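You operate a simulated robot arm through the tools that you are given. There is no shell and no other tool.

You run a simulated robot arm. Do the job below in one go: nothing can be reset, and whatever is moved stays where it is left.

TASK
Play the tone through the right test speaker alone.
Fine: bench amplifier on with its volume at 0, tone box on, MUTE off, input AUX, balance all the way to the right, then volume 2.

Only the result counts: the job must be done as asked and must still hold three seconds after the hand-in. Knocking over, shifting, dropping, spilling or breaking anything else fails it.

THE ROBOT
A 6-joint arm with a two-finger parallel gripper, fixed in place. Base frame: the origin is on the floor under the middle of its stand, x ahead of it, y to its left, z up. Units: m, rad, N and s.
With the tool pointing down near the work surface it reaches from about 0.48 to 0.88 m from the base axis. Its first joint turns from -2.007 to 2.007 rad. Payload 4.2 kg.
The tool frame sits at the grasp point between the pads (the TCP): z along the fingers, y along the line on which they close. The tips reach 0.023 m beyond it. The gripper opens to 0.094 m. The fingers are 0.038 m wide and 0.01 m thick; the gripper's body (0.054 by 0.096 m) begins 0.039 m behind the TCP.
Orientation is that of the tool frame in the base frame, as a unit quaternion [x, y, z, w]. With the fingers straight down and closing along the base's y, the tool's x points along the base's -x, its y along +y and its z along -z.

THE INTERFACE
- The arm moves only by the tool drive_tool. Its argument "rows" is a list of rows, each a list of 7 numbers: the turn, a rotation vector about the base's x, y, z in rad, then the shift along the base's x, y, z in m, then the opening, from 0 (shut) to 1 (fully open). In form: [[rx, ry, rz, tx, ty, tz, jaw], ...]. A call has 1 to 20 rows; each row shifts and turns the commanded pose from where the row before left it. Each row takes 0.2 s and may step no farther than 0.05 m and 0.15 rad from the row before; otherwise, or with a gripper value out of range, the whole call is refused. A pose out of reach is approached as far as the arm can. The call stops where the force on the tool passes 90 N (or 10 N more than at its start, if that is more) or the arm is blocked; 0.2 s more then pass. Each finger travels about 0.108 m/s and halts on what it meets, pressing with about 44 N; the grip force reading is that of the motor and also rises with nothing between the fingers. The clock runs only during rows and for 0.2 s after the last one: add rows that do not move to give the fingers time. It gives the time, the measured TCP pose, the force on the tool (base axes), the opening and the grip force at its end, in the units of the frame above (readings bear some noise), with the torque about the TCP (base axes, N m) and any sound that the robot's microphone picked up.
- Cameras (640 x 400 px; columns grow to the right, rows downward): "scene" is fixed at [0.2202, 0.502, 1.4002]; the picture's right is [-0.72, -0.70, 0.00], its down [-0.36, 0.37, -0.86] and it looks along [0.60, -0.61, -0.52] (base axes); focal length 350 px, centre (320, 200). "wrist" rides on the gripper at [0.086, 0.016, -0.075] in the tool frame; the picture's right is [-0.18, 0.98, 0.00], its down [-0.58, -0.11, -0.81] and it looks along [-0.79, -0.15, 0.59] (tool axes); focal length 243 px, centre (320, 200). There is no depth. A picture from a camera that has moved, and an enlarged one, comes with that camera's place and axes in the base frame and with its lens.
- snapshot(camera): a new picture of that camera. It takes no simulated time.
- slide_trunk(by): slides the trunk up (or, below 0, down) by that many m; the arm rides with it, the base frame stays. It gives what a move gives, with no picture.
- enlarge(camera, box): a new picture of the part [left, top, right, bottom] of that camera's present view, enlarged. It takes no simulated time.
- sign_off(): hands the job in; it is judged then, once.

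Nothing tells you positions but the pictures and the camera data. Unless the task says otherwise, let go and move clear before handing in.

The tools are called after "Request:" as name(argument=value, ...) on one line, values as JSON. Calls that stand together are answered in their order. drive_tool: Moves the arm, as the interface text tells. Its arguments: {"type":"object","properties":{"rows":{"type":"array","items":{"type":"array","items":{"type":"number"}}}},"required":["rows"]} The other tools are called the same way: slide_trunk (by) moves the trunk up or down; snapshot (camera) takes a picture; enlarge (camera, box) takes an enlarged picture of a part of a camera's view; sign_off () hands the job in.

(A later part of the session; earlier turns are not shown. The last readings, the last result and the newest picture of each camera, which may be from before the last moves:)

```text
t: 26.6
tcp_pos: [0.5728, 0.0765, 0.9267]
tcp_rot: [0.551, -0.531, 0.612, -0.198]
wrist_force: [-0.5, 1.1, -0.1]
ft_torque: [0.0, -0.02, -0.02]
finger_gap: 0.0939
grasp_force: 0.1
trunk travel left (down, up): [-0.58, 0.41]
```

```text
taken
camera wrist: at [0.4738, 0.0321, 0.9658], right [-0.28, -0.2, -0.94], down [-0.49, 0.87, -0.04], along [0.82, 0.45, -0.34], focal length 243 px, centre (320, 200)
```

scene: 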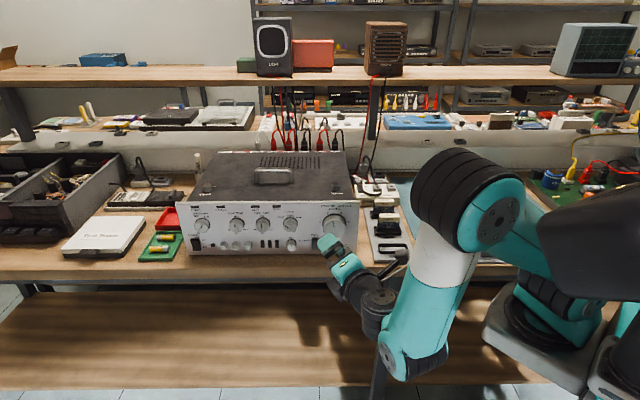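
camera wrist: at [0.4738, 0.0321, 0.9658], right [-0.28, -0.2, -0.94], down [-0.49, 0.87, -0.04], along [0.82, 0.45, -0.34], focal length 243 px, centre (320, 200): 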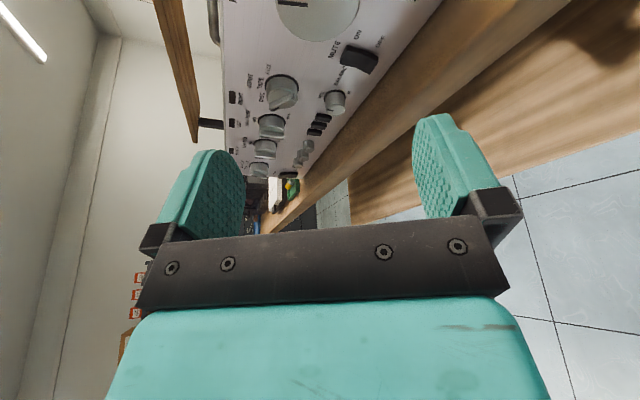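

Request:
drive_tool(rows=[[0, 0, 0, 0.0236, -0.0222, -0.0022, 1], [0, 0, 0, 0.0236, -0.0222, -0.0022, 1], [0, 0, 0, 0.0236, -0.0222, -0.0022, 1], [0, 0, 0, 0, 0, 0, 1]])

Request:
snapshot(camera="wrist")

Request:
enlarge(camera="scene", box=[290, 190, 390, 260])

```text
t: 27.6
tcp_pos: [0.6449, 0.0122, 0.92]
tcp_rot: [0.552, -0.531, 0.612, -0.198]
wrist_force: [-0.6, -0.4, 0.3]
ft_torque: [0.01, -0.02, 0.01]
finger_gap: 0.0943
grasp_force: 0.1
trunk travel left (down, up): [-0.58, 0.41]
```

```text
taken
camera wrist: at [0.5458, -0.0341, 0.9596], right [-0.28, -0.2, -0.94], down [-0.5, 0.87, -0.04], along [0.82, 0.46, -0.34], focal length 243 px, centre (320, 200)
```

wrist: 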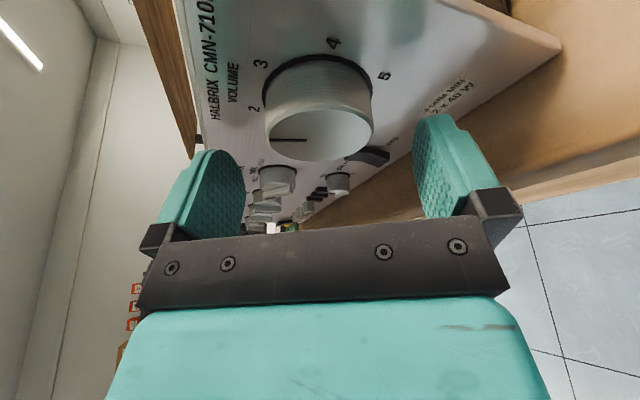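

```text
5.71 times, centred on (340, 225) of scene
camera zoom: at [0.2202, 0.502, 1.4002], right [-0.72, -0.7, 0.0], down [-0.36, 0.37, -0.86], along [0.6, -0.61, -0.52], focal length 2000 px, centre (206, 57)
```

zoom: 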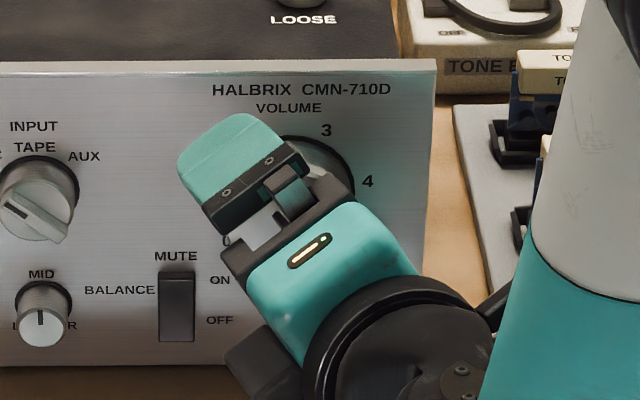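

The knob is now centred between the open fingers. I'll advance 2 cm and close on it.

Request:
drive_tool(rows=[[0, 0, 0, 0.0073, -0.0069, 0, 1], [0, 0, 0, 0.0072, -0.0069, 0, 1], [0, 0, 0, 0, 0, 0, 1]])

Request:
snapshot(camera="wrist")

```text
t: 28.4
tcp_pos: [0.659, -0.002, 0.9193]
tcp_rot: [0.552, -0.53, 0.612, -0.199]
wrist_force: [-23.7, 10.4, 1.8]
ft_torque: [0.42, 0.87, -1.08]
finger_gap: 0.094
grasp_force: 0.1
trunk travel left (down, up): [-0.58, 0.41]
```

```text
taken
camera wrist: at [0.5589, -0.0467, 0.9594], right [-0.28, -0.2, -0.94], down [-0.5, 0.87, -0.04], along [0.82, 0.46, -0.34], focal length 243 px, centre (320, 200)
```

wrist: 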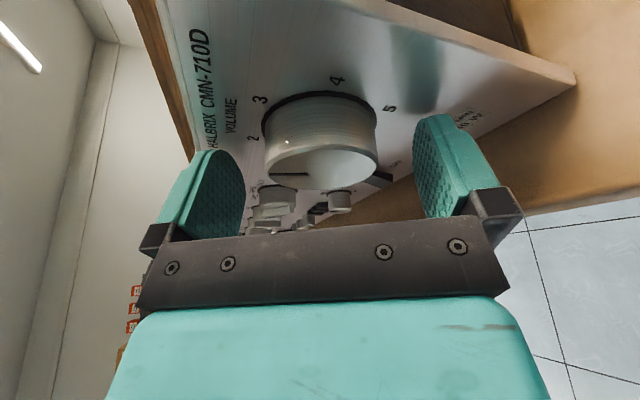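

The lower fingertip touched the panel lightly (24 N), which fixes the panel surface position. I'll back off 5 mm and close the fingers on the knob.

Request:
drive_tool(rows=[[0, 0, 0, -0.0036, 0.0035, 0, 1], [0, 0, 0, 0, 0, 0, 0.4], [0, 0, 0, 0, 0, 0, 0.4], [0, 0, 0, 0, 0, 0, 0.4]])

Request:
snapshot(camera="wrist")

Request:
enlarge(camera="scene", box=[290, 190, 390, 260])

```text
t: 29.4
tcp_pos: [0.6553, -0.0002, 0.9184]
tcp_rot: [0.551, -0.532, 0.612, -0.196]
wrist_force: [1.2, -8.8, -8.5]
ft_torque: [0.51, 0.55, -0.67]
finger_gap: 0.0534
grasp_force: 45.0
trunk travel left (down, up): [-0.58, 0.41]
```

```text
taken
camera wrist: at [0.5564, -0.0456, 0.9588], right [-0.28, -0.2, -0.94], down [-0.49, 0.87, -0.03], along [0.82, 0.45, -0.34], focal length 243 px, centre (320, 200)
```

wrist: 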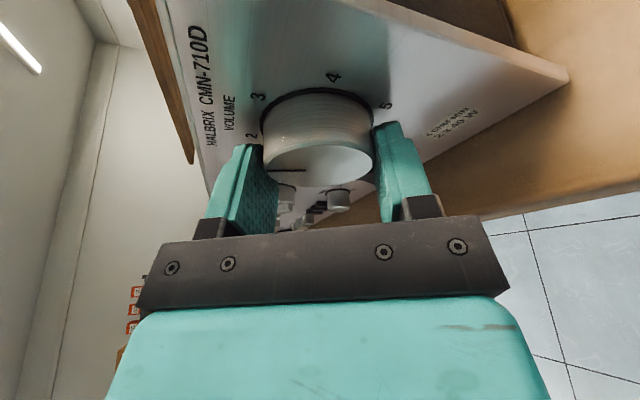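

```text
5.71 times, centred on (340, 225) of scene
camera zoom: at [0.2202, 0.502, 1.4002], right [-0.72, -0.7, 0.0], down [-0.36, 0.37, -0.86], along [0.6, -0.61, -0.52], focal length 2000 px, centre (206, 57)
```

zoom: 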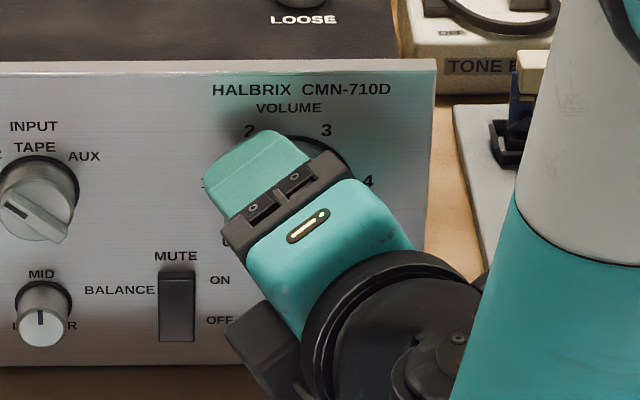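

The knob is gripped (gap 53 mm, 45 N). Next I'll turn counter-clockwise about the panel axis and watch the forces.

Request:
drive_tool(rows=[[-0.0941, 0.09, 0, 0, 0, 0, 0.4], [-0.0941, 0.09, 0, 0, 0, 0, 0.4], [-0.0941, 0.09, 0, 0, 0, 0, 0.4]])

Request:
snapshot(camera="wrist")

```text
t: 30.2
tcp_pos: [0.656, 0.0003, 0.9189]
tcp_rot: [0.651, -0.462, 0.601, -0.044]
wrist_force: [11.7, -14.6, -5.4]
ft_torque: [0.72, 0.71, -0.37]
finger_gap: 0.0537
grasp_force: 44.6
trunk travel left (down, up): [-0.58, 0.41]
```

```text
taken
camera wrist: at [0.572, -0.029, 0.9946], right [-0.51, -0.44, -0.74], down [-0.52, 0.84, -0.14], along [0.69, 0.31, -0.66], focal length 243 px, centre (320, 200)
```

wrist: 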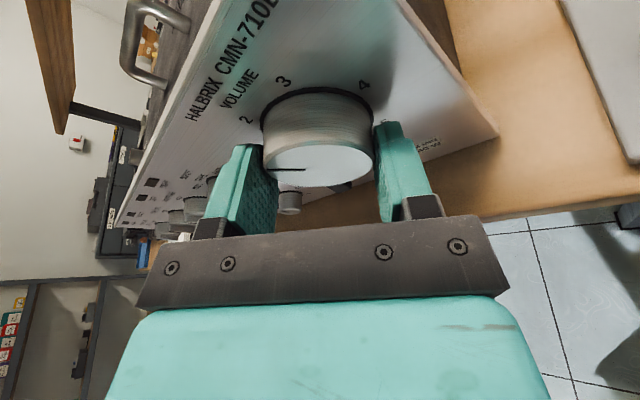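

The knob turns with the gripper. Continuing the stroke.

Request:
drive_tool(rows=[[-0.0941, 0.09, 0, 0, 0, 0, 0.4], [-0.0941, 0.09, 0, 0, 0, 0, 0.4], [-0.0941, 0.09, 0, 0, 0, 0, 0.4], [-0.0941, 0.09, 0, 0, 0, 0, 0.4], [-0.0941, 0.09, 0, 0, 0, 0, 0.4], [-0.0941, 0.09, 0, 0, 0, 0, 0.4]])

Request:
snapshot(camera="wrist")

Request:
snapshot(camera="scene")

```text
t: 31.6
tcp_pos: [0.6556, 0.0007, 0.9185]
tcp_rot: [0.773, -0.274, 0.512, 0.258]
wrist_force: [24.7, 0.0, 5.4]
ft_torque: [0.21, 0.15, -0.85]
finger_gap: 0.0533
grasp_force: 44.8
trunk travel left (down, up): [-0.58, 0.41]
```

```text
taken
camera wrist: at [0.6239, 0.0264, 1.0284], right [-0.73, -0.68, -0.05], down [-0.64, 0.72, -0.28], along [0.23, -0.17, -0.96], focal length 243 px, centre (320, 200)
```

wrist: 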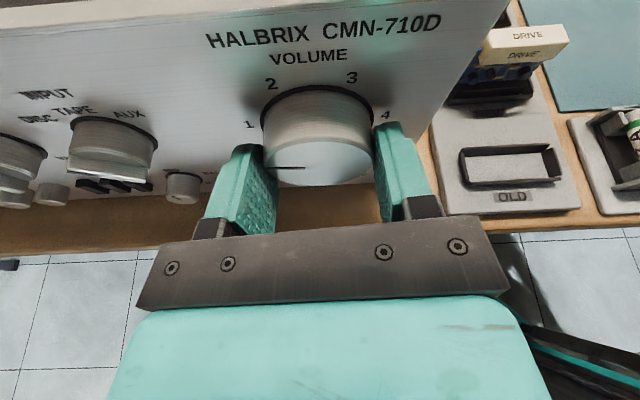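

```text
taken
```

scene: 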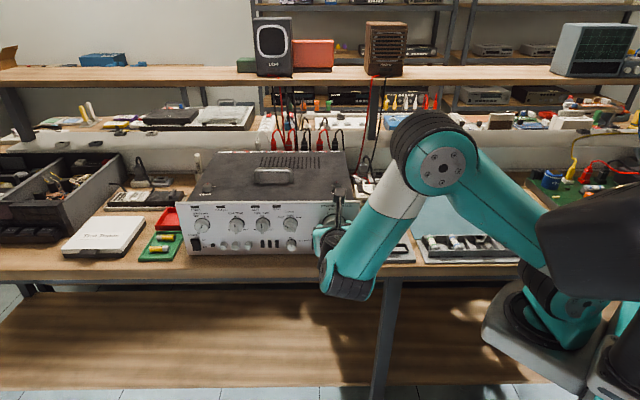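

The mark now points near 1, so about 70° remains to reach 0. I'll open slightly, rotate back in place and regrip for a second stroke.

Request:
drive_tool(rows=[[0, 0, 0, 0, 0, 0, 0.85], [0, 0, 0, 0, 0, 0, 0.85], [0.0972, -0.0929, 0, 0, 0, 0, 0.85], [0.0972, -0.0929, 0, 0, 0, 0, 0.85], [0.0972, -0.0929, 0, 0, 0, 0, 0.85], [0.0972, -0.0929, 0, 0, 0, 0, 0.85], [0.0972, -0.0929, 0, 0, 0, 0, 0.85], [0.0972, -0.0929, 0, 0, 0, 0, 0.85], [0.0972, -0.0929, 0, 0, 0, 0, 0.85], [0.0972, -0.0929, 0, 0, 0, 0, 0.85], [0.0972, -0.0929, 0, 0, 0, 0, 0.85], [0.0972, -0.0929, 0, 0, 0, 0, 0.85], [0, 0, 0, 0, 0, 0, 0.85]])

Request:
snapshot(camera="wrist")

```text
t: 34.4
tcp_pos: [0.6552, 0.0015, 0.9203]
tcp_rot: [0.502, -0.557, 0.607, -0.264]
wrist_force: [0.3, 0.2, -0.1]
ft_torque: [0.03, 0.02, 0.01]
finger_gap: 0.0798
grasp_force: 0.0
trunk travel left (down, up): [-0.58, 0.41]
```

```text
taken
camera wrist: at [0.5526, -0.0479, 0.9419], right [-0.17, -0.07, -0.98], down [-0.49, 0.87, 0.02], along [0.85, 0.49, -0.19], focal length 243 px, centre (320, 200)
```

wrist: 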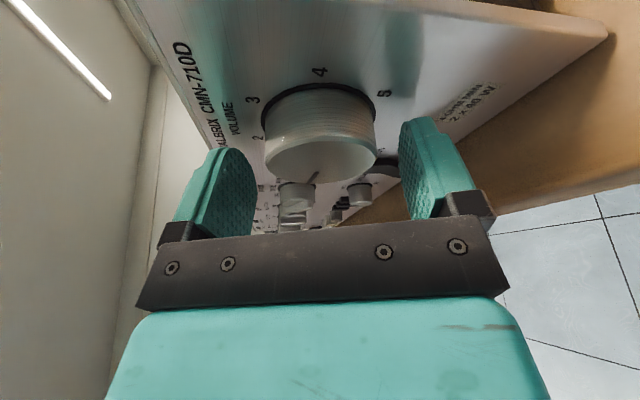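

Request:
drive_tool(rows=[[0, 0, 0, 0, 0, 0, 0.4], [0, 0, 0, 0, 0, 0, 0.4], [-0.0975, 0.0932, 0, 0, 0, 0, 0.4], [-0.0975, 0.0932, 0, 0, 0, 0, 0.4], [-0.0975, 0.0932, 0, 0, 0, 0, 0.4], [-0.0975, 0.0932, 0, 0, 0, 0, 0.4], [-0.0975, 0.0932, 0, 0, 0, 0, 0.4], [-0.0975, 0.0932, 0, 0, 0, 0, 0.4], [-0.0975, 0.0932, 0, 0, 0, 0, 0.4]])

Request:
snapshot(camera="wrist")

```text
t: 36.4
tcp_pos: [0.6555, 0.0008, 0.9188]
tcp_rot: [0.725, -0.377, 0.567, 0.104]
wrist_force: [12.4, 4.3, -0.6]
ft_torque: [0.86, 0.81, -0.58]
finger_gap: 0.0532
grasp_force: 44.9
trunk travel left (down, up): [-0.58, 0.41]
```

```text
taken
camera wrist: at [0.5946, -0.0038, 1.0184], right [-0.67, -0.6, -0.44], down [-0.57, 0.79, -0.22], along [0.48, 0.1, -0.87], focal length 243 px, centre (320, 200)
```

wrist: 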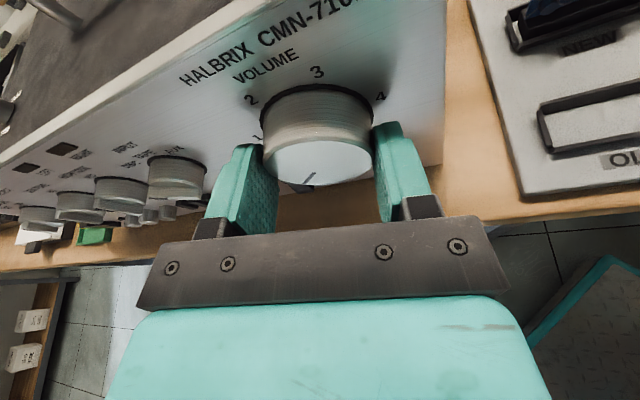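

Request:
drive_tool(rows=[[-0.0723, 0.0691, 0, 0, 0, 0, 0.4], [-0.0723, 0.0691, 0, 0, 0, 0, 0.4], [-0.0723, 0.0691, 0, 0, 0, 0, 0.4]])

Request:
enlarge(camera="wrist", box=[220, 60, 420, 220])

```text
t: 37.2
tcp_pos: [0.6543, 0.0017, 0.9191]
tcp_rot: [0.764, -0.3, 0.527, 0.22]
wrist_force: [13.6, 9.9, 5.5]
ft_torque: [0.72, -0.41, -0.36]
finger_gap: 0.0539
grasp_force: 45.0
trunk travel left (down, up): [-0.58, 0.41]
```

```text
2.50 times, centred on (320, 140) of wrist
camera zoom: at [0.6157, 0.0192, 1.0272], right [-0.73, -0.67, -0.15], down [-0.62, 0.74, -0.27], along [0.29, -0.1, -0.95], focal length 606 px, centre (320, 350)
```

zoom: 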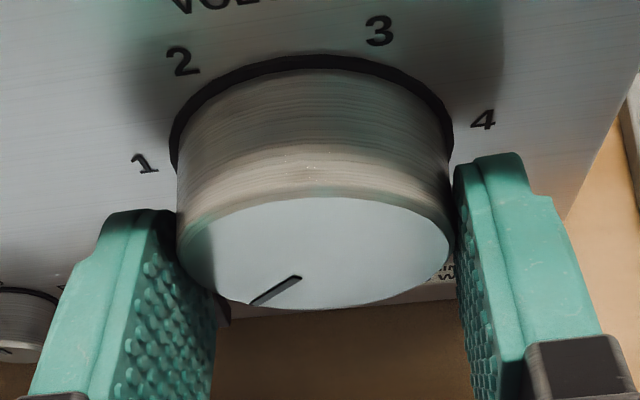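

Request:
drive_tool(rows=[[-0.0434, 0.0415, 0, 0, 0, 0, 0.4], [0, 0, 0, 0, 0, 0, 0.4]])

Request:
enlarge(camera="wrist", box=[220, 60, 420, 220])

```text
t: 37.8
tcp_pos: [0.6548, 0.0021, 0.9187]
tcp_rot: [0.769, -0.284, 0.518, 0.244]
wrist_force: [12.4, 12.6, 5.4]
ft_torque: [0.49, -0.41, -0.25]
finger_gap: 0.0534
grasp_force: 45.3
trunk travel left (down, up): [-0.58, 0.41]
```

```text
2.50 times, centred on (320, 140) of wrist
camera zoom: at [0.6202, 0.0241, 1.0279], right [-0.73, -0.67, -0.09], down [-0.63, 0.73, -0.27], along [0.25, -0.14, -0.96], focal length 606 px, centre (320, 350)
```

zoom: 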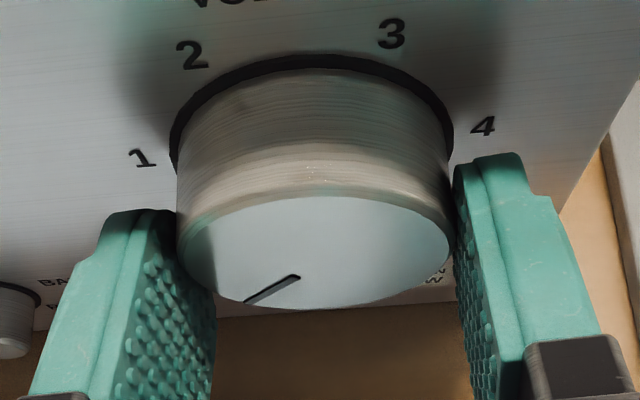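

The mark stayed fixed to the panel while the fingers slipped, so the volume is at its 0 stop. Next I'll release and back away.

Request:
drive_tool(rows=[[0, 0, 0, 0, 0, 0, 1], [0, 0, 0, 0, 0, 0, 1], [0, 0, 0, -0.0289, 0.0276, 0, 1], [0, 0, 0, -0.0289, 0.0276, 0, 1], [0, 0, 0, -0.0145, 0.0138, 0.02, 1], [0, 0, 0, 0, 0, 0, 1]])

Request:
enlarge(camera="scene", box=[280, 190, 380, 260])

Request:
snapshot(camera="wrist")

```text
t: 39.2
tcp_pos: [0.5809, 0.07, 0.9375]
tcp_rot: [0.769, -0.285, 0.518, 0.244]
wrist_force: [-0.5, -1.1, -0.1]
ft_torque: [-0.04, 0.02, -0.03]
finger_gap: 0.0941
grasp_force: 0.0
trunk travel left (down, up): [-0.58, 0.41]
```

```text
5.71 times, centred on (330, 225) of scene
camera zoom: at [0.2202, 0.502, 1.4002], right [-0.72, -0.7, 0.0], down [-0.36, 0.37, -0.86], along [0.6, -0.61, -0.52], focal length 2000 px, centre (263, 57)
```

zoom: 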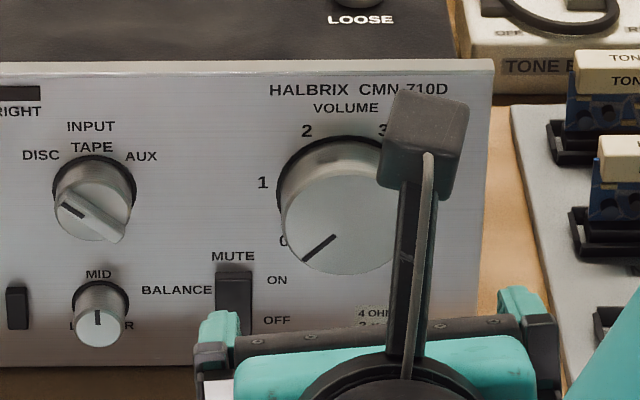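

```text
taken
camera wrist: at [0.547, 0.0929, 1.0474], right [-0.73, -0.67, -0.09], down [-0.63, 0.73, -0.27], along [0.25, -0.14, -0.96], focal length 243 px, centre (320, 200)
```

wrist: 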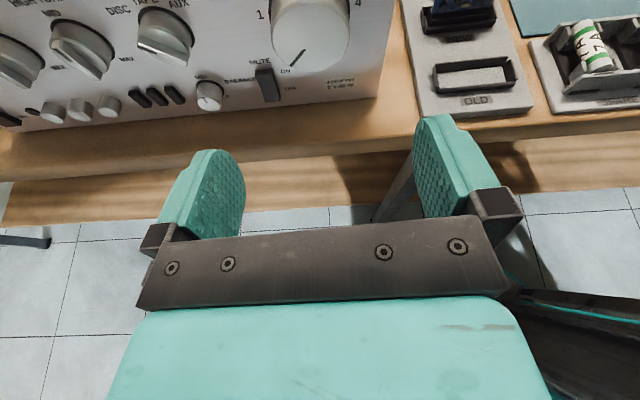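

The scene view confirms volume at 0. Next is POWER: I'll close the fingers, yaw the tool toward the arm's natural direction and traverse left to a standoff in front of the power rocker.

Request:
drive_tool(rows=[[0.0578, -0.0553, 0, 0, 0, 0.01, 0], [0, 0, 0.1167, 0, 0, 0, 0], [0, 0, 0.1167, 0, 0, 0, 0], [0, 0, 0.1167, 0, 0, 0, 0], [-0.0563, -0.128, 0, 0, 0, 0, 0], [0, 0, 0, 0.031, 0.032, 0, 0], [0, 0, 0, 0.031, 0.032, 0, 0], [0, 0, 0, 0.031, 0.032, 0, 0], [0, 0, 0, 0.031, 0.032, 0, 0], [0, 0, 0, 0.031, 0.032, -0.01, 0], [0, 0, 0, 0.031, 0.032, -0.015, 0], [0, 0, 0, 0.031, 0.025, -0.02, 0], [0, 0, 0, 0, 0, 0, 0]])

Request:
snapshot(camera="scene")

Request:
snapshot(camera="wrist")

```text
t: 42.0
tcp_pos: [0.7962, 0.2813, 0.9043]
tcp_rot: [0.763, -0.16, 0.613, 0.13]
wrist_force: [0.3, -0.6, 0.7]
ft_torque: [0.0, 0.02, 0.0]
finger_gap: 0.0
grasp_force: 42.3
out of reach, approached as far as the arm can: row 12
trunk travel left (down, up): [-0.58, 0.41]
```

```text
taken
```

scene: 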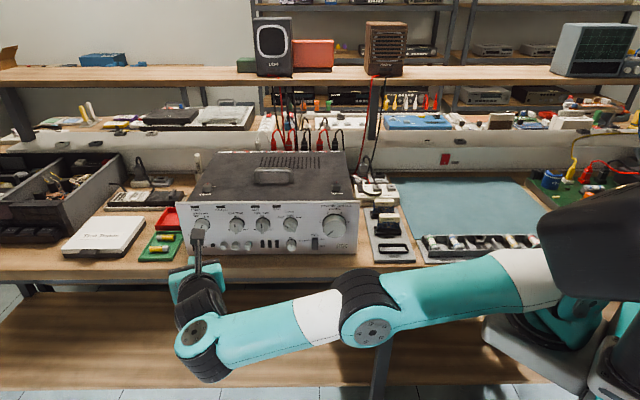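

```text
taken
camera wrist: at [0.7389, 0.2888, 1.0061], right [-0.43, -0.88, -0.18], down [-0.79, 0.47, -0.4], along [0.43, -0.03, -0.9], focal length 243 px, centre (320, 200)
```

wrist: 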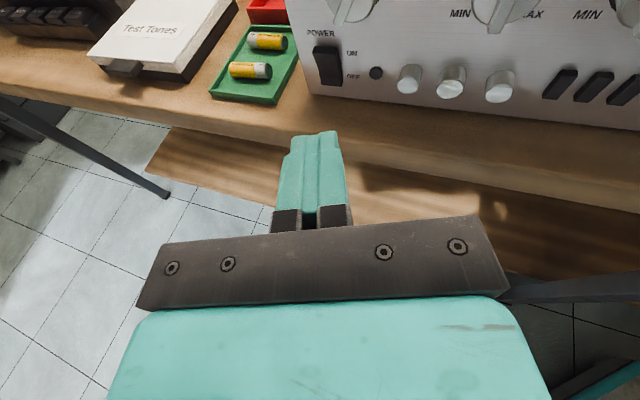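

The arm looks nearly stretched at this standoff. I'll look at its posture closely before choosing how to gain reach.

Request:
enlarge(camera="scene", box=[140, 180, 640, 400])

Request:
enlarge(camera="wrist", box=[230, 0, 430, 130])

```text
1.28 times, centred on (390, 290) of scene
camera zoom: at [0.2202, 0.502, 1.4002], right [-0.72, -0.7, 0.0], down [-0.36, 0.37, -0.86], along [0.6, -0.61, -0.52], focal length 448 px, centre (230, 85)
```

zoom: 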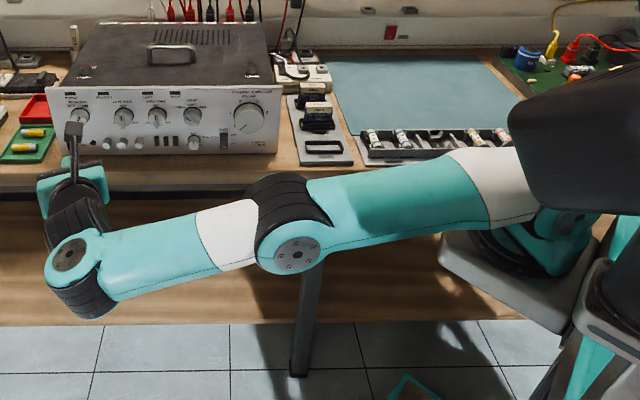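

```text
3.08 times, centred on (330, 65) of wrist
camera zoom: at [0.7389, 0.2888, 1.0061], right [-0.43, -0.88, -0.18], down [-0.79, 0.47, -0.4], along [0.43, -0.03, -0.9], focal length 746 px, centre (289, 615)
```

zoom: 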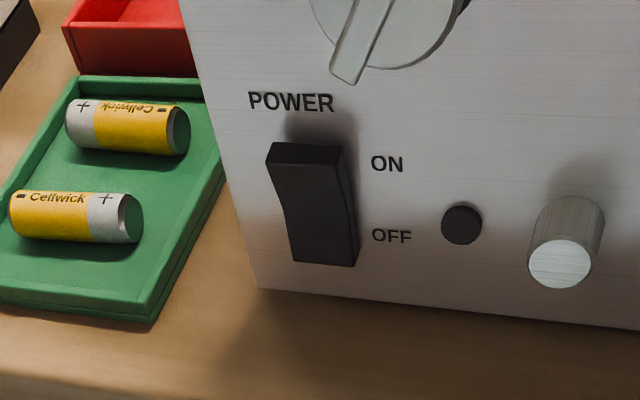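

The arm is indeed nearly straight. I'll test whether a lower trunk gives more reach by retreating and raising the hand, lowering the trunk by 0.1 m, then extending again.

Request:
drive_tool(rows=[[0, 0, 0, -0.02, -0.015, 0.03, 0], [0, 0, 0, -0.02, -0.015, 0.04, 0], [0, 0, 0, -0.01, -0.005, 0.045, 0], [0, 0, 0, 0, 0, 0, 0]])

Request:
slide_trunk(by=-0.1)

Request:
drive_tool(rows=[[0, 0, 0, 0.025, 0.015, 0, 0], [0, 0, 0, 0.025, 0.01, 0, 0], [0, 0, 0, 0.025, 0, 0, 0], [0, 0, 0, 0, 0, 0, 0]])

Request:
snapshot(camera="scene")

```text
t: 43.0
tcp_pos: [0.7464, 0.2475, 1.0211]
tcp_rot: [0.762, -0.16, 0.614, 0.129]
wrist_force: [-0.4, 0.2, 0.1]
ft_torque: [0.03, -0.02, 0.0]
finger_gap: 0.0002
grasp_force: 42.2
trunk travel left (down, up): [-0.58, 0.41]
```

```text
t: 44.4
tcp_pos: [0.746, 0.2475, 0.9214]
tcp_rot: [0.762, -0.16, 0.614, 0.129]
wrist_force: [-0.8, 0.1, 0.0]
ft_torque: [-0.03, -0.01, 0.0]
finger_gap: 0.0001
grasp_force: 42.5
trunk travel left (down, up): [-0.48, 0.51]
```

```text
t: 45.4
tcp_pos: [0.8156, 0.2605, 0.9199]
tcp_rot: [0.762, -0.16, 0.614, 0.129]
wrist_force: [0.2, 0.4, 0.8]
ft_torque: [-0.02, 0.02, 0.0]
finger_gap: 0.0001
grasp_force: 42.1
out of reach, approached as far as the arm can: row 3
trunk travel left (down, up): [-0.48, 0.51]
```

```text
taken
```

scene: 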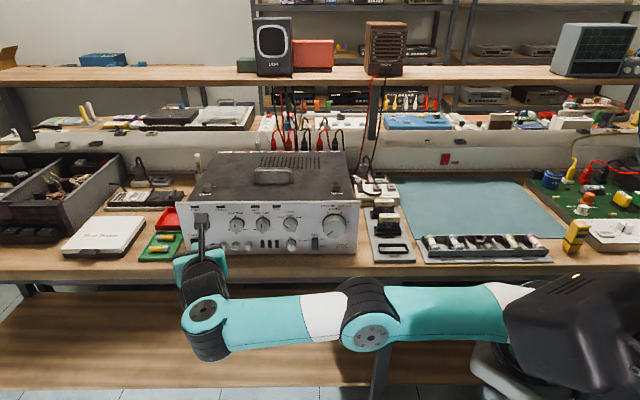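

Lowering the trunk barely helps, so the arm needs a steeper pitch, which moves the wrist inward as with a tool-down reach. I'll retreat, pitch to about 30° down, square up with the panel, and raise the trunk to match.

Request:
drive_tool(rows=[[0, 0, 0, -0.03, 0.0, 0.03, 0], [0.0409, 0.0931, 0, -0.02, 0.0, 0.01, 0], [0.0409, 0.0931, 0, 0, 0, 0, 0], [0.0409, 0.0931, 0, 0, 0, 0, 0], [0, 0, -0.1167, 0, 0, 0, 0], [0, 0, -0.1167, 0, 0, 0, 0], [0, 0, -0.1167, 0, 0, 0, 0], [0, 0, 0, 0, 0, 0, 0]])

Request:
snapshot(camera="scene")

```text
t: 47.2
tcp_pos: [0.7487, 0.2351, 0.948]
tcp_rot: [0.831, -0.244, 0.48, 0.14]
wrist_force: [0.3, -0.2, 0.0]
ft_torque: [-0.01, 0.02, 0.02]
finger_gap: 0.0
grasp_force: 42.3
out of reach, approached as far as the arm can: row 5, 6, 7
trunk travel left (down, up): [-0.48, 0.51]
```

```text
taken
```

scene: 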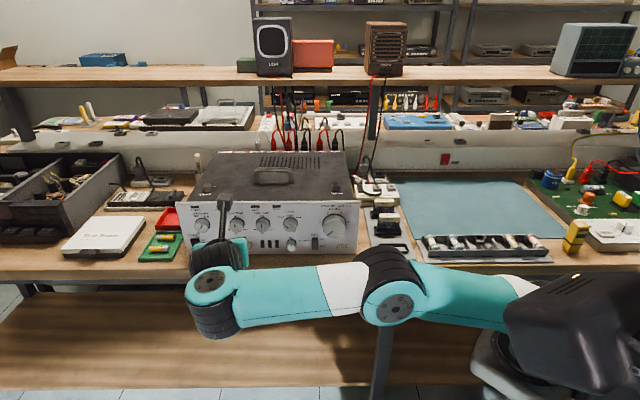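

The wrist is now above the shoulder, so raising the trunk should help. I'll slide up 0.18, finish squaring the yaw, and lower the hand.

Request:
slide_trunk(by=0.18)

Request:
drive_tool(rows=[[0, 0, -0.065, 0, 0, -0.04, 0], [0, 0, -0.065, 0, 0, -0.045, 0], [0, 0, -0.065, 0, 0.01, -0.045, 0], [0, 0, 0, 0.01, 0.02, -0.045, 0], [0, 0, 0, 0, 0, 0, 0]])

Request:
snapshot(camera="scene")

Request:
snapshot(camera="wrist")

```text
t: 49.2
tcp_pos: [0.748, 0.2355, 1.1264]
tcp_rot: [0.831, -0.243, 0.48, 0.139]
wrist_force: [0.0, -1.0, 0.9]
ft_torque: [0.01, -0.01, 0.02]
finger_gap: 0.0
grasp_force: 42.8
trunk travel left (down, up): [-0.66, 0.33]
```

```text
refused: row 4 steps farther than a row can; nothing moved
```

```text
taken
```

scene: 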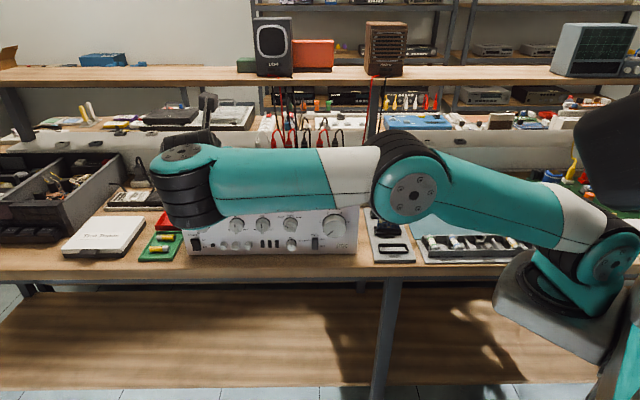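

```text
taken
camera wrist: at [0.7208, 0.2337, 1.2406], right [-0.61, -0.78, -0.16], down [-0.77, 0.63, -0.1], along [0.18, 0.06, -0.98], focal length 243 px, centre (320, 200)
```

wrist: 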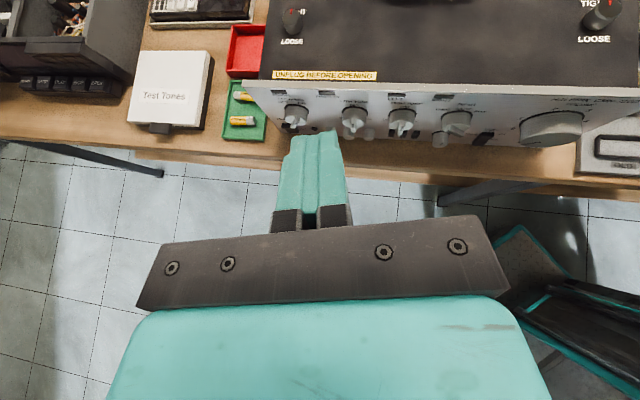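

Request:
drive_tool(rows=[[0, 0, -0.065, -0.01, 0.01, -0.04, 0], [0, 0, -0.065, -0.01, 0.01, -0.045, 0], [0, 0, -0.065, 0, 0.01, -0.045, 0], [0, 0, 0, 0.01, 0.01, -0.045, 0], [0, 0, 0, 0.01, 0.01, -0.03, 0], [0, 0, 0, 0, 0, 0, 0]])

Request:
snapshot(camera="scene")

Request:
snapshot(camera="wrist")

```text
t: 50.6
tcp_pos: [0.7272, 0.2382, 0.911]
tcp_rot: [0.804, -0.324, 0.463, 0.185]
wrist_force: [-0.2, -0.1, 0.3]
ft_torque: [0.0, 0.02, 0.01]
finger_gap: 0.0
grasp_force: 42.4
out of reach, approached as far as the arm can: row 1, 2, 3, 4, 5
trunk travel left (down, up): [-0.66, 0.33]
```

```text
taken
```

scene: 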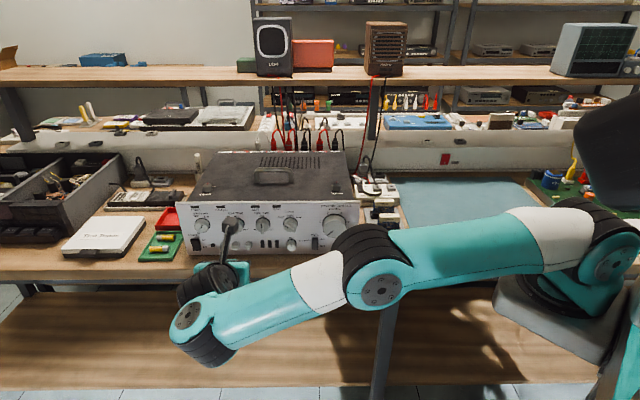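

```text
taken
camera wrist: at [0.6995, 0.2414, 1.0241], right [-0.75, -0.65, -0.16], down [-0.64, 0.76, -0.1], along [0.19, 0.03, -0.98], focal length 243 px, centre (320, 200)
```

wrist: 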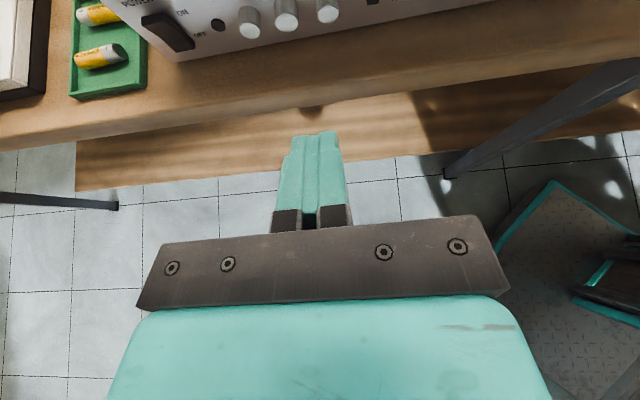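

The arm seems limited to a wrist circle, so a more oblique approach from the right (about 40°) brings the wrist closer. I'll yaw 40°, flatten the pitch to 20°, and roll the gripper so the camera sits on the left and the fingers lie flat.

Request:
drive_tool(rows=[[0, 0, 0.1396, 0, 0, 0.01, 0], [0, 0, 0.1396, 0, 0, 0.01, 0], [0, 0, 0.1396, 0, 0, 0, 0], [0, 0, 0.1396, 0, 0, 0, 0], [0, 0, 0.1396, 0, 0, 0, 0], [-0.0056, -0.0871, 0, 0, 0, 0, 0], [-0.0056, -0.0871, 0, 0, 0, 0, 0], [0, 0, 0, 0, 0, 0, 0]])

Request:
snapshot(camera="scene")

```text
t: 52.4
tcp_pos: [0.7278, 0.2373, 0.9314]
tcp_rot: [0.818, -0.027, 0.574, 0.017]
wrist_force: [0.5, -0.6, 0.8]
ft_torque: [-0.01, 0.0, -0.04]
finger_gap: 0.0
grasp_force: 42.8
trunk travel left (down, up): [-0.66, 0.33]
```

```text
taken
```

scene: 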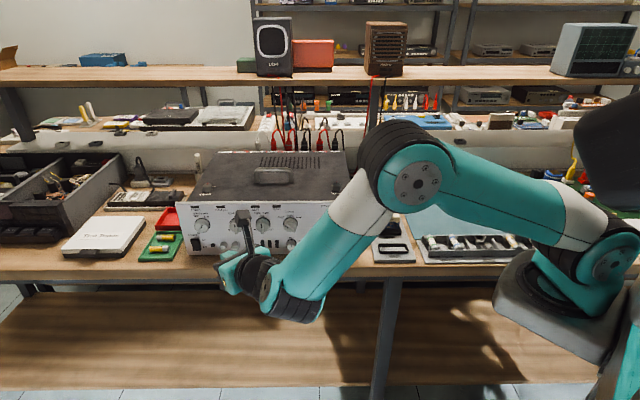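

Plenty of reach in this orientation. Now rolling the gripper a quarter turn so the fingers lie flat and the camera is on the left.

Request:
drive_tool(rows=[[-0.1339, 0.0084, 0.0485, 0, 0, 0, 0], [-0.1339, 0.0084, 0.0485, 0, 0, 0, 0], [-0.1339, 0.0084, 0.0485, 0, 0, 0, 0], [-0.1339, 0.0084, 0.0485, 0, 0, 0, 0], [-0.1339, 0.0084, 0.0485, 0, 0, 0, 0], [-0.1339, 0.0084, 0.0485, 0, 0, 0, 0], [-0.1339, 0.0084, 0.0485, 0, 0, 0, 0], [-0.1339, 0.0084, 0.0485, 0, 0, 0, 0], [-0.1339, 0.0084, 0.0485, 0, 0, 0, 0], [-0.1339, 0.0084, 0.0485, 0, 0, 0, 0], [-0.1339, 0.0084, 0.0485, 0, 0, 0, 0], [0, 0, 0, 0.02, 0, -0.01, 0], [0, 0, 0, 0.02, 0, -0.01, 0], [0, 0, 0, 0, 0, 0, 0]])

Request:
snapshot(camera="scene")

Request:
snapshot(camera="wrist")

```text
t: 55.4
tcp_pos: [0.6089, 0.1267, 0.8382]
tcp_rot: [0.598, 0.558, 0.396, 0.419]
wrist_force: [-0.1, -0.4, -0.7]
ft_torque: [-0.01, -0.02, 0.03]
finger_gap: 0.0
grasp_force: 42.6
out of reach, approached as far as the arm can: row 6, 7, 8, 9, 10, 11, 12, 13
trunk travel left (down, up): [-0.66, 0.33]
```

```text
taken
```

scene: 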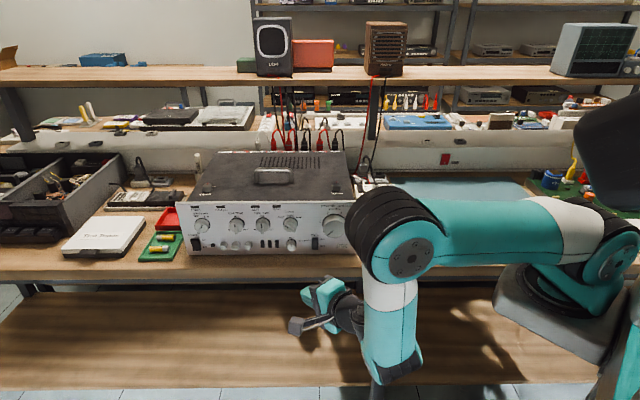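

```text
taken
camera wrist: at [0.5497, 0.2163, 0.8803], right [0.32, -0.21, 0.92], down [-0.83, -0.53, 0.16], along [0.45, -0.82, -0.34], focal length 243 px, centre (320, 200)
```

wrist: 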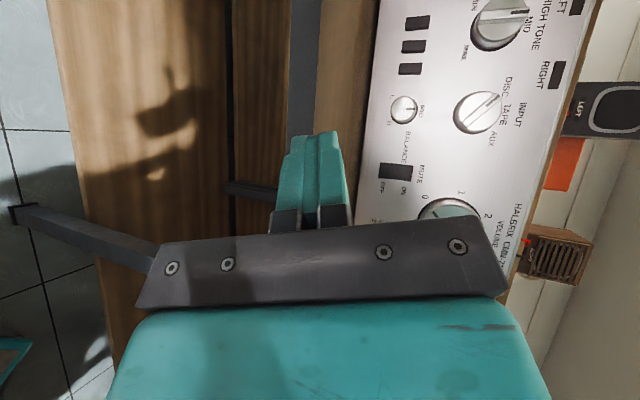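

The roll hit a joint limit and the arm drifted back in front of the bench, without touching anything. I'll undo the roll while rising, then return to the oblique pose with the camera up, which also clears the knobs.

Request:
drive_tool(rows=[[0, 0, 0, 0, 0, 0.03, 0], [0.1344, -0.0085, -0.0483, 0, 0, 0.03, 0], [0.1344, -0.0085, -0.0483, 0, 0, 0.02, 0], [0.1344, -0.0085, -0.0483, 0, 0, 0.01, 0], [0.1344, -0.0085, -0.0483, 0, 0, 0, 0], [0.1344, -0.0085, -0.0483, 0, 0, 0, 0], [0.1344, -0.0085, -0.0483, 0, 0, 0, 0], [0.1344, -0.0085, -0.0483, 0, 0, 0, 0], [0.1344, -0.0085, -0.0483, 0, 0, 0, 0], [0.1344, -0.0085, -0.0483, 0, 0, 0, 0], [0.1344, -0.0085, -0.0483, 0, 0, 0, 0], [0.1344, -0.0085, -0.0483, 0, 0, 0, 0], [0, 0, 0, 0, 0, 0, 0]])

Request:
snapshot(camera="scene")

```text
t: 58.2
tcp_pos: [0.6048, 0.1224, 0.9271]
tcp_rot: [0.817, -0.03, 0.575, 0.016]
wrist_force: [-0.3, 0.1, 0.3]
ft_torque: [0.01, -0.05, 0.02]
finger_gap: 0.0001
grasp_force: 42.6
out of reach, approached as far as the arm can: row 1
trunk travel left (down, up): [-0.66, 0.33]
```

```text
taken
```

scene: 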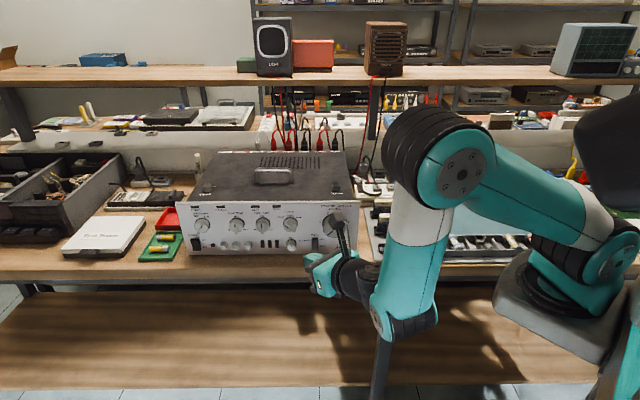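

Request:
drive_tool(rows=[[0.0068, 0.105, 0, 0.034, 0.03, 0, 0], [0, 0, 0, 0.035, 0.032, 0, 0], [0, 0, 0, 0.035, 0.032, 0, 0], [0, 0, 0, 0.035, 0.032, 0, 0], [0, 0, 0, 0.035, 0.032, 0, 0], [0, 0, 0, 0.034, 0.032, 0, 0], [0, 0, 0, 0, 0, 0, 0]])

Request:
snapshot(camera="scene")

Request:
snapshot(camera="wrist")

```text
t: 59.8
tcp_pos: [0.8152, 0.3116, 0.9265]
tcp_rot: [0.847, -0.031, 0.53, 0.016]
wrist_force: [0.7, -0.5, 0.7]
ft_torque: [0.01, -0.01, -0.02]
finger_gap: 0.0
grasp_force: 42.1
trunk travel left (down, up): [-0.66, 0.33]
```

```text
taken
```

scene: 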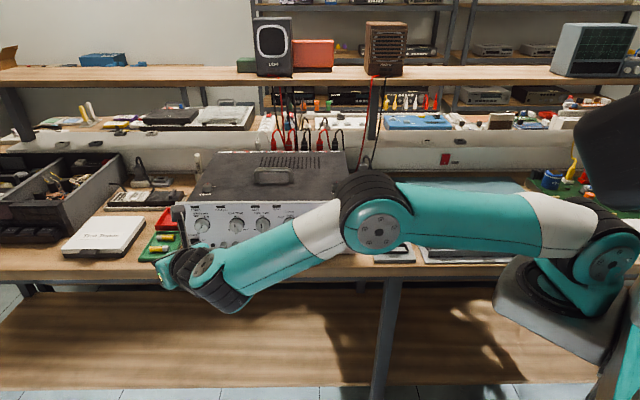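

```text
taken
camera wrist: at [0.7839, 0.2974, 1.0372], right [-0.15, -0.97, -0.17], down [-0.97, 0.18, -0.17], along [0.2, 0.14, -0.97], focal length 243 px, centre (320, 200)
```

wrist: 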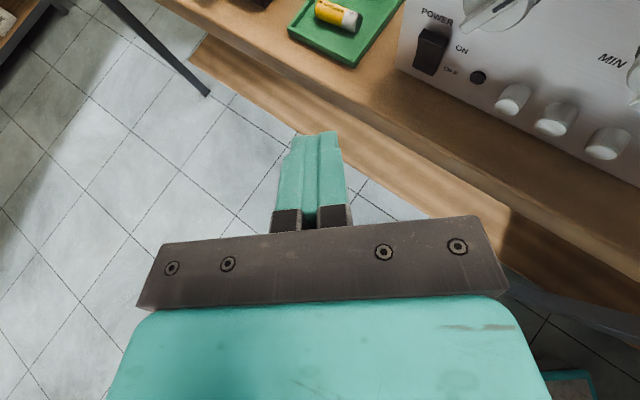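

Request:
drive_tool(rows=[[0, 0, 0, 0.0167, -0.015, -0.016, 0], [0, 0, 0, 0.0167, -0.015, -0.016, 0], [0, 0, 0, 0, 0, 0, 0]])

Request:
snapshot(camera="scene")

Request:
snapshot(camera="wrist")

Request:
enlarge(camera="wrist", box=[260, 20, 460, 150])

```text
t: 60.6
tcp_pos: [0.8476, 0.2825, 0.8958]
tcp_rot: [0.847, -0.03, 0.531, 0.014]
wrist_force: [-0.4, 0.4, -0.2]
ft_torque: [0.03, 0.03, 0.0]
finger_gap: 0.0
grasp_force: 42.4
trunk travel left (down, up): [-0.66, 0.33]
```

```text
taken
```

scene: 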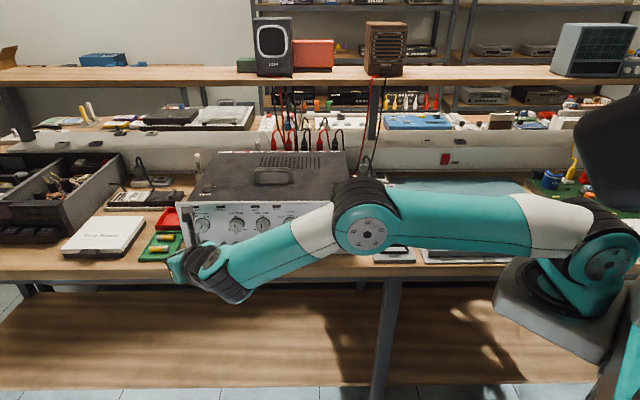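

```text
taken
camera wrist: at [0.8167, 0.2676, 1.0061], right [-0.15, -0.97, -0.17], down [-0.97, 0.18, -0.17], along [0.2, 0.14, -0.97], focal length 243 px, centre (320, 200)
```

wrist: 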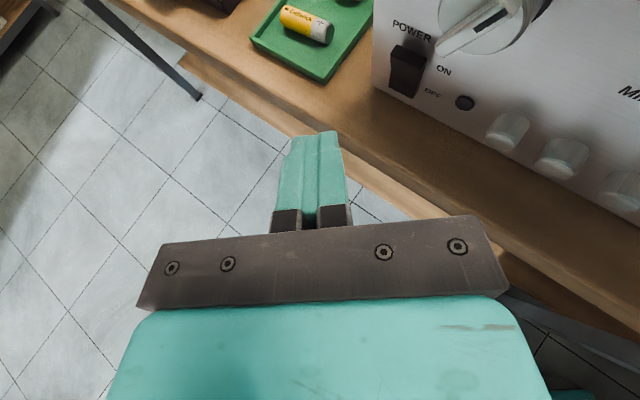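

```text
3.08 times, centred on (360, 85) of wrist
camera zoom: at [0.8167, 0.2676, 1.0061], right [-0.15, -0.97, -0.17], down [-0.97, 0.18, -0.17], along [0.2, 0.14, -0.97], focal length 746 px, centre (197, 554)
```

zoom: 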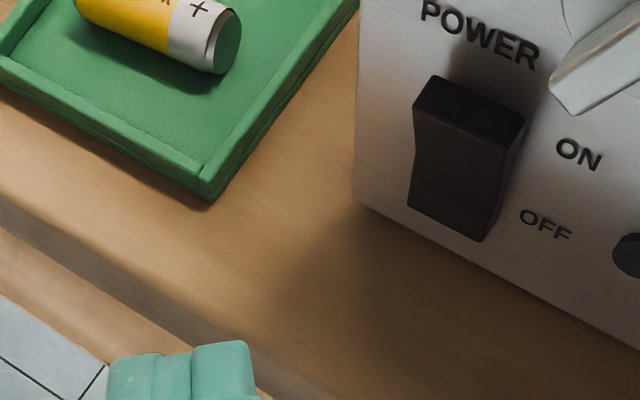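

Reach is fine now. The rocker's ON end is about at (0.900, 0.230, 0.885). I'll move the closed fingertips in to about 1 cm from it and check.

Request:
drive_tool(rows=[[0, 0, 0, 0.0077, -0.021, -0.0133, 0], [0, 0, 0, 0.0145, -0.0138, 0, 0], [0, 0, 0, 0, 0, 0, 0]])

Request:
enlarge(camera="wrist", box=[240, 20, 440, 150])

Request:
enlarge(camera="scene", box=[150, 190, 270, 280])

```text
t: 61.4
tcp_pos: [0.8702, 0.2484, 0.8824]
tcp_rot: [0.847, -0.03, 0.531, 0.014]
wrist_force: [-1.2, 1.0, 0.8]
ft_torque: [0.0, 0.05, -0.01]
finger_gap: 0.0
grasp_force: 42.9
trunk travel left (down, up): [-0.66, 0.33]
```

```text
3.08 times, centred on (340, 85) of wrist
camera zoom: at [0.8379, 0.2323, 0.9931], right [-0.15, -0.97, -0.17], down [-0.97, 0.18, -0.17], along [0.2, 0.14, -0.97], focal length 746 px, centre (258, 554)
```

zoom: 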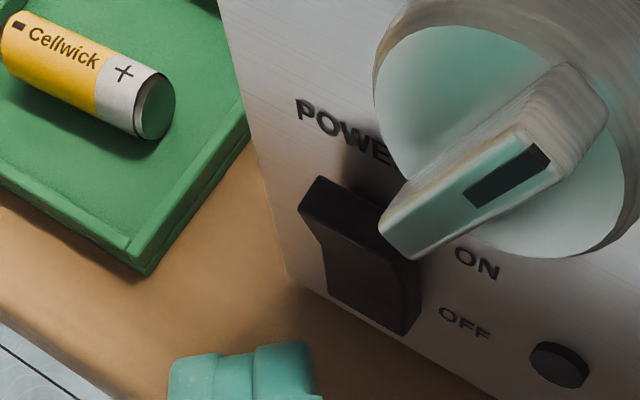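

```text
4.44 times, centred on (210, 235) of scene
camera zoom: at [0.2202, 0.502, 1.4002], right [-0.72, -0.7, 0.0], down [-0.36, 0.37, -0.86], along [0.6, -0.61, -0.52], focal length 1555 px, centre (809, 44)
```

zoom: 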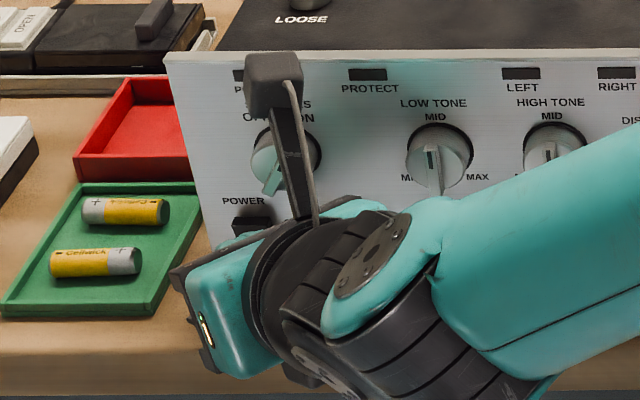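

Alignment looks right: the fingertips should meet the rocker's ON half after about 1.2 cm. I'll push in slowly along the panel normal.

Request:
drive_tool(rows=[[0, 0, 0, 0.0058, -0.0055, 0, 0], [0, 0, 0, 0.0029, -0.0028, 0, 0], [0, 0, 0, 0, 0, 0, 0]])

Request:
enlarge(camera="wrist", box=[240, 20, 440, 150])

```text
t: 62.2
tcp_pos: [0.878, 0.2385, 0.881]
tcp_rot: [0.847, -0.031, 0.53, 0.015]
wrist_force: [-0.1, -0.8, -0.4]
ft_torque: [0.05, 0.05, 0.0]
finger_gap: 0.0
grasp_force: 42.3
trunk travel left (down, up): [-0.66, 0.33]
```

```text
3.08 times, centred on (340, 85) of wrist
camera zoom: at [0.8467, 0.2242, 0.9929], right [-0.15, -0.97, -0.17], down [-0.97, 0.18, -0.17], along [0.2, 0.14, -0.97], focal length 746 px, centre (258, 554)
```

zoom: 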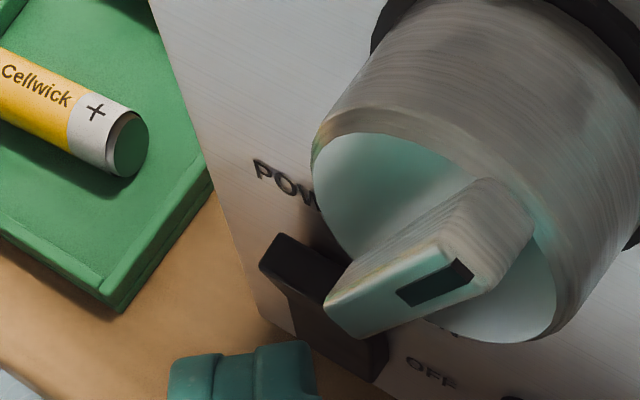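

Request:
drive_tool(rows=[[0, 0, 0, 0.0029, -0.0028, 0, 0], [0, 0, 0, 0, 0, 0, 0]])

Request:
drive_tool(rows=[[0, 0, 0, 0.0022, -0.0021, 0, 0], [0, 0, 0, 0, 0, 0, 0]])

Request:
enlarge(camera="wrist", box=[240, 20, 440, 150])

Request:
enlarge(camera="scene", box=[150, 190, 270, 280])

```text
t: 62.8
tcp_pos: [0.8808, 0.2373, 0.882]
tcp_rot: [0.847, -0.03, 0.53, 0.014]
wrist_force: [0.0, -0.1, 0.5]
ft_torque: [-0.01, -0.01, 0.02]
finger_gap: 0.0
grasp_force: 42.9
trunk travel left (down, up): [-0.66, 0.33]
```

```text
t: 63.4
tcp_pos: [0.8826, 0.233, 0.8821]
tcp_rot: [0.847, -0.031, 0.531, 0.015]
wrist_force: [-0.3, 0.0, 0.0]
ft_torque: [-0.02, 0.01, 0.03]
finger_gap: 0.0
grasp_force: 42.3
trunk travel left (down, up): [-0.66, 0.33]
```

```text
3.08 times, centred on (340, 85) of wrist
camera zoom: at [0.8515, 0.2188, 0.9929], right [-0.15, -0.97, -0.17], down [-0.97, 0.18, -0.17], along [0.2, 0.14, -0.97], focal length 746 px, centre (258, 554)
```

zoom: 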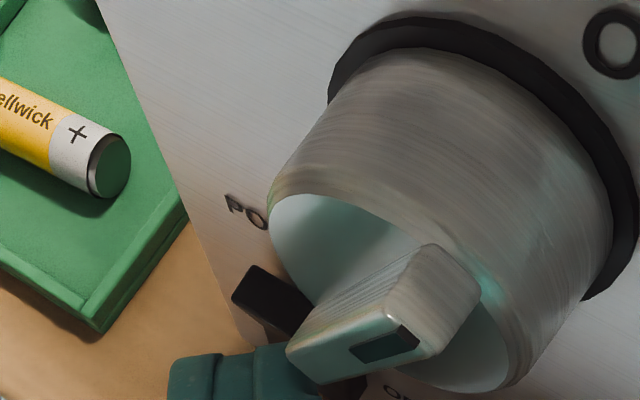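

```text
4.44 times, centred on (210, 235) of scene
camera zoom: at [0.2202, 0.502, 1.4002], right [-0.72, -0.7, 0.0], down [-0.36, 0.37, -0.86], along [0.6, -0.61, -0.52], focal length 1555 px, centre (809, 44)
```

zoom: 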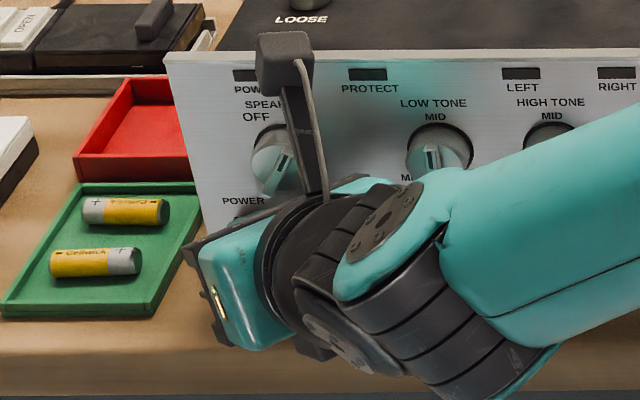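

Request:
drive_tool(rows=[[0, 0, 0, 0.0022, -0.0021, 0, 0], [0, 0, 0, 0, 0, 0, 0]])

Request:
drive_tool(rows=[[0, 0, 0, 0.0022, -0.0021, 0, 0], [0, 0, 0, 0, 0, 0, 0]])

Request:
enlarge(camera="wrist", box=[240, 20, 440, 150])

```text
t: 64.0
tcp_pos: [0.8849, 0.2326, 0.8822]
tcp_rot: [0.846, -0.031, 0.531, 0.014]
wrist_force: [-1.8, 1.0, 2.0]
ft_torque: [-0.04, -0.08, 0.02]
finger_gap: 0.0
grasp_force: 42.6
trunk travel left (down, up): [-0.66, 0.33]
```

```text
t: 64.6
tcp_pos: [0.8877, 0.2312, 0.8817]
tcp_rot: [0.847, -0.031, 0.53, 0.015]
wrist_force: [-3.8, 1.3, -0.1]
ft_torque: [-0.01, 0.04, -0.04]
finger_gap: 0.0
grasp_force: 42.5
trunk travel left (down, up): [-0.66, 0.33]
```

```text
3.08 times, centred on (340, 85) of wrist
camera zoom: at [0.856, 0.2154, 0.993], right [-0.15, -0.97, -0.17], down [-0.97, 0.18, -0.17], along [0.2, 0.14, -0.97], focal length 746 px, centre (258, 554)
```

zoom: 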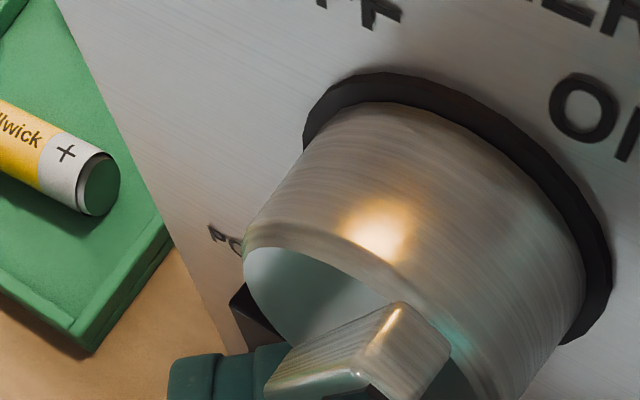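

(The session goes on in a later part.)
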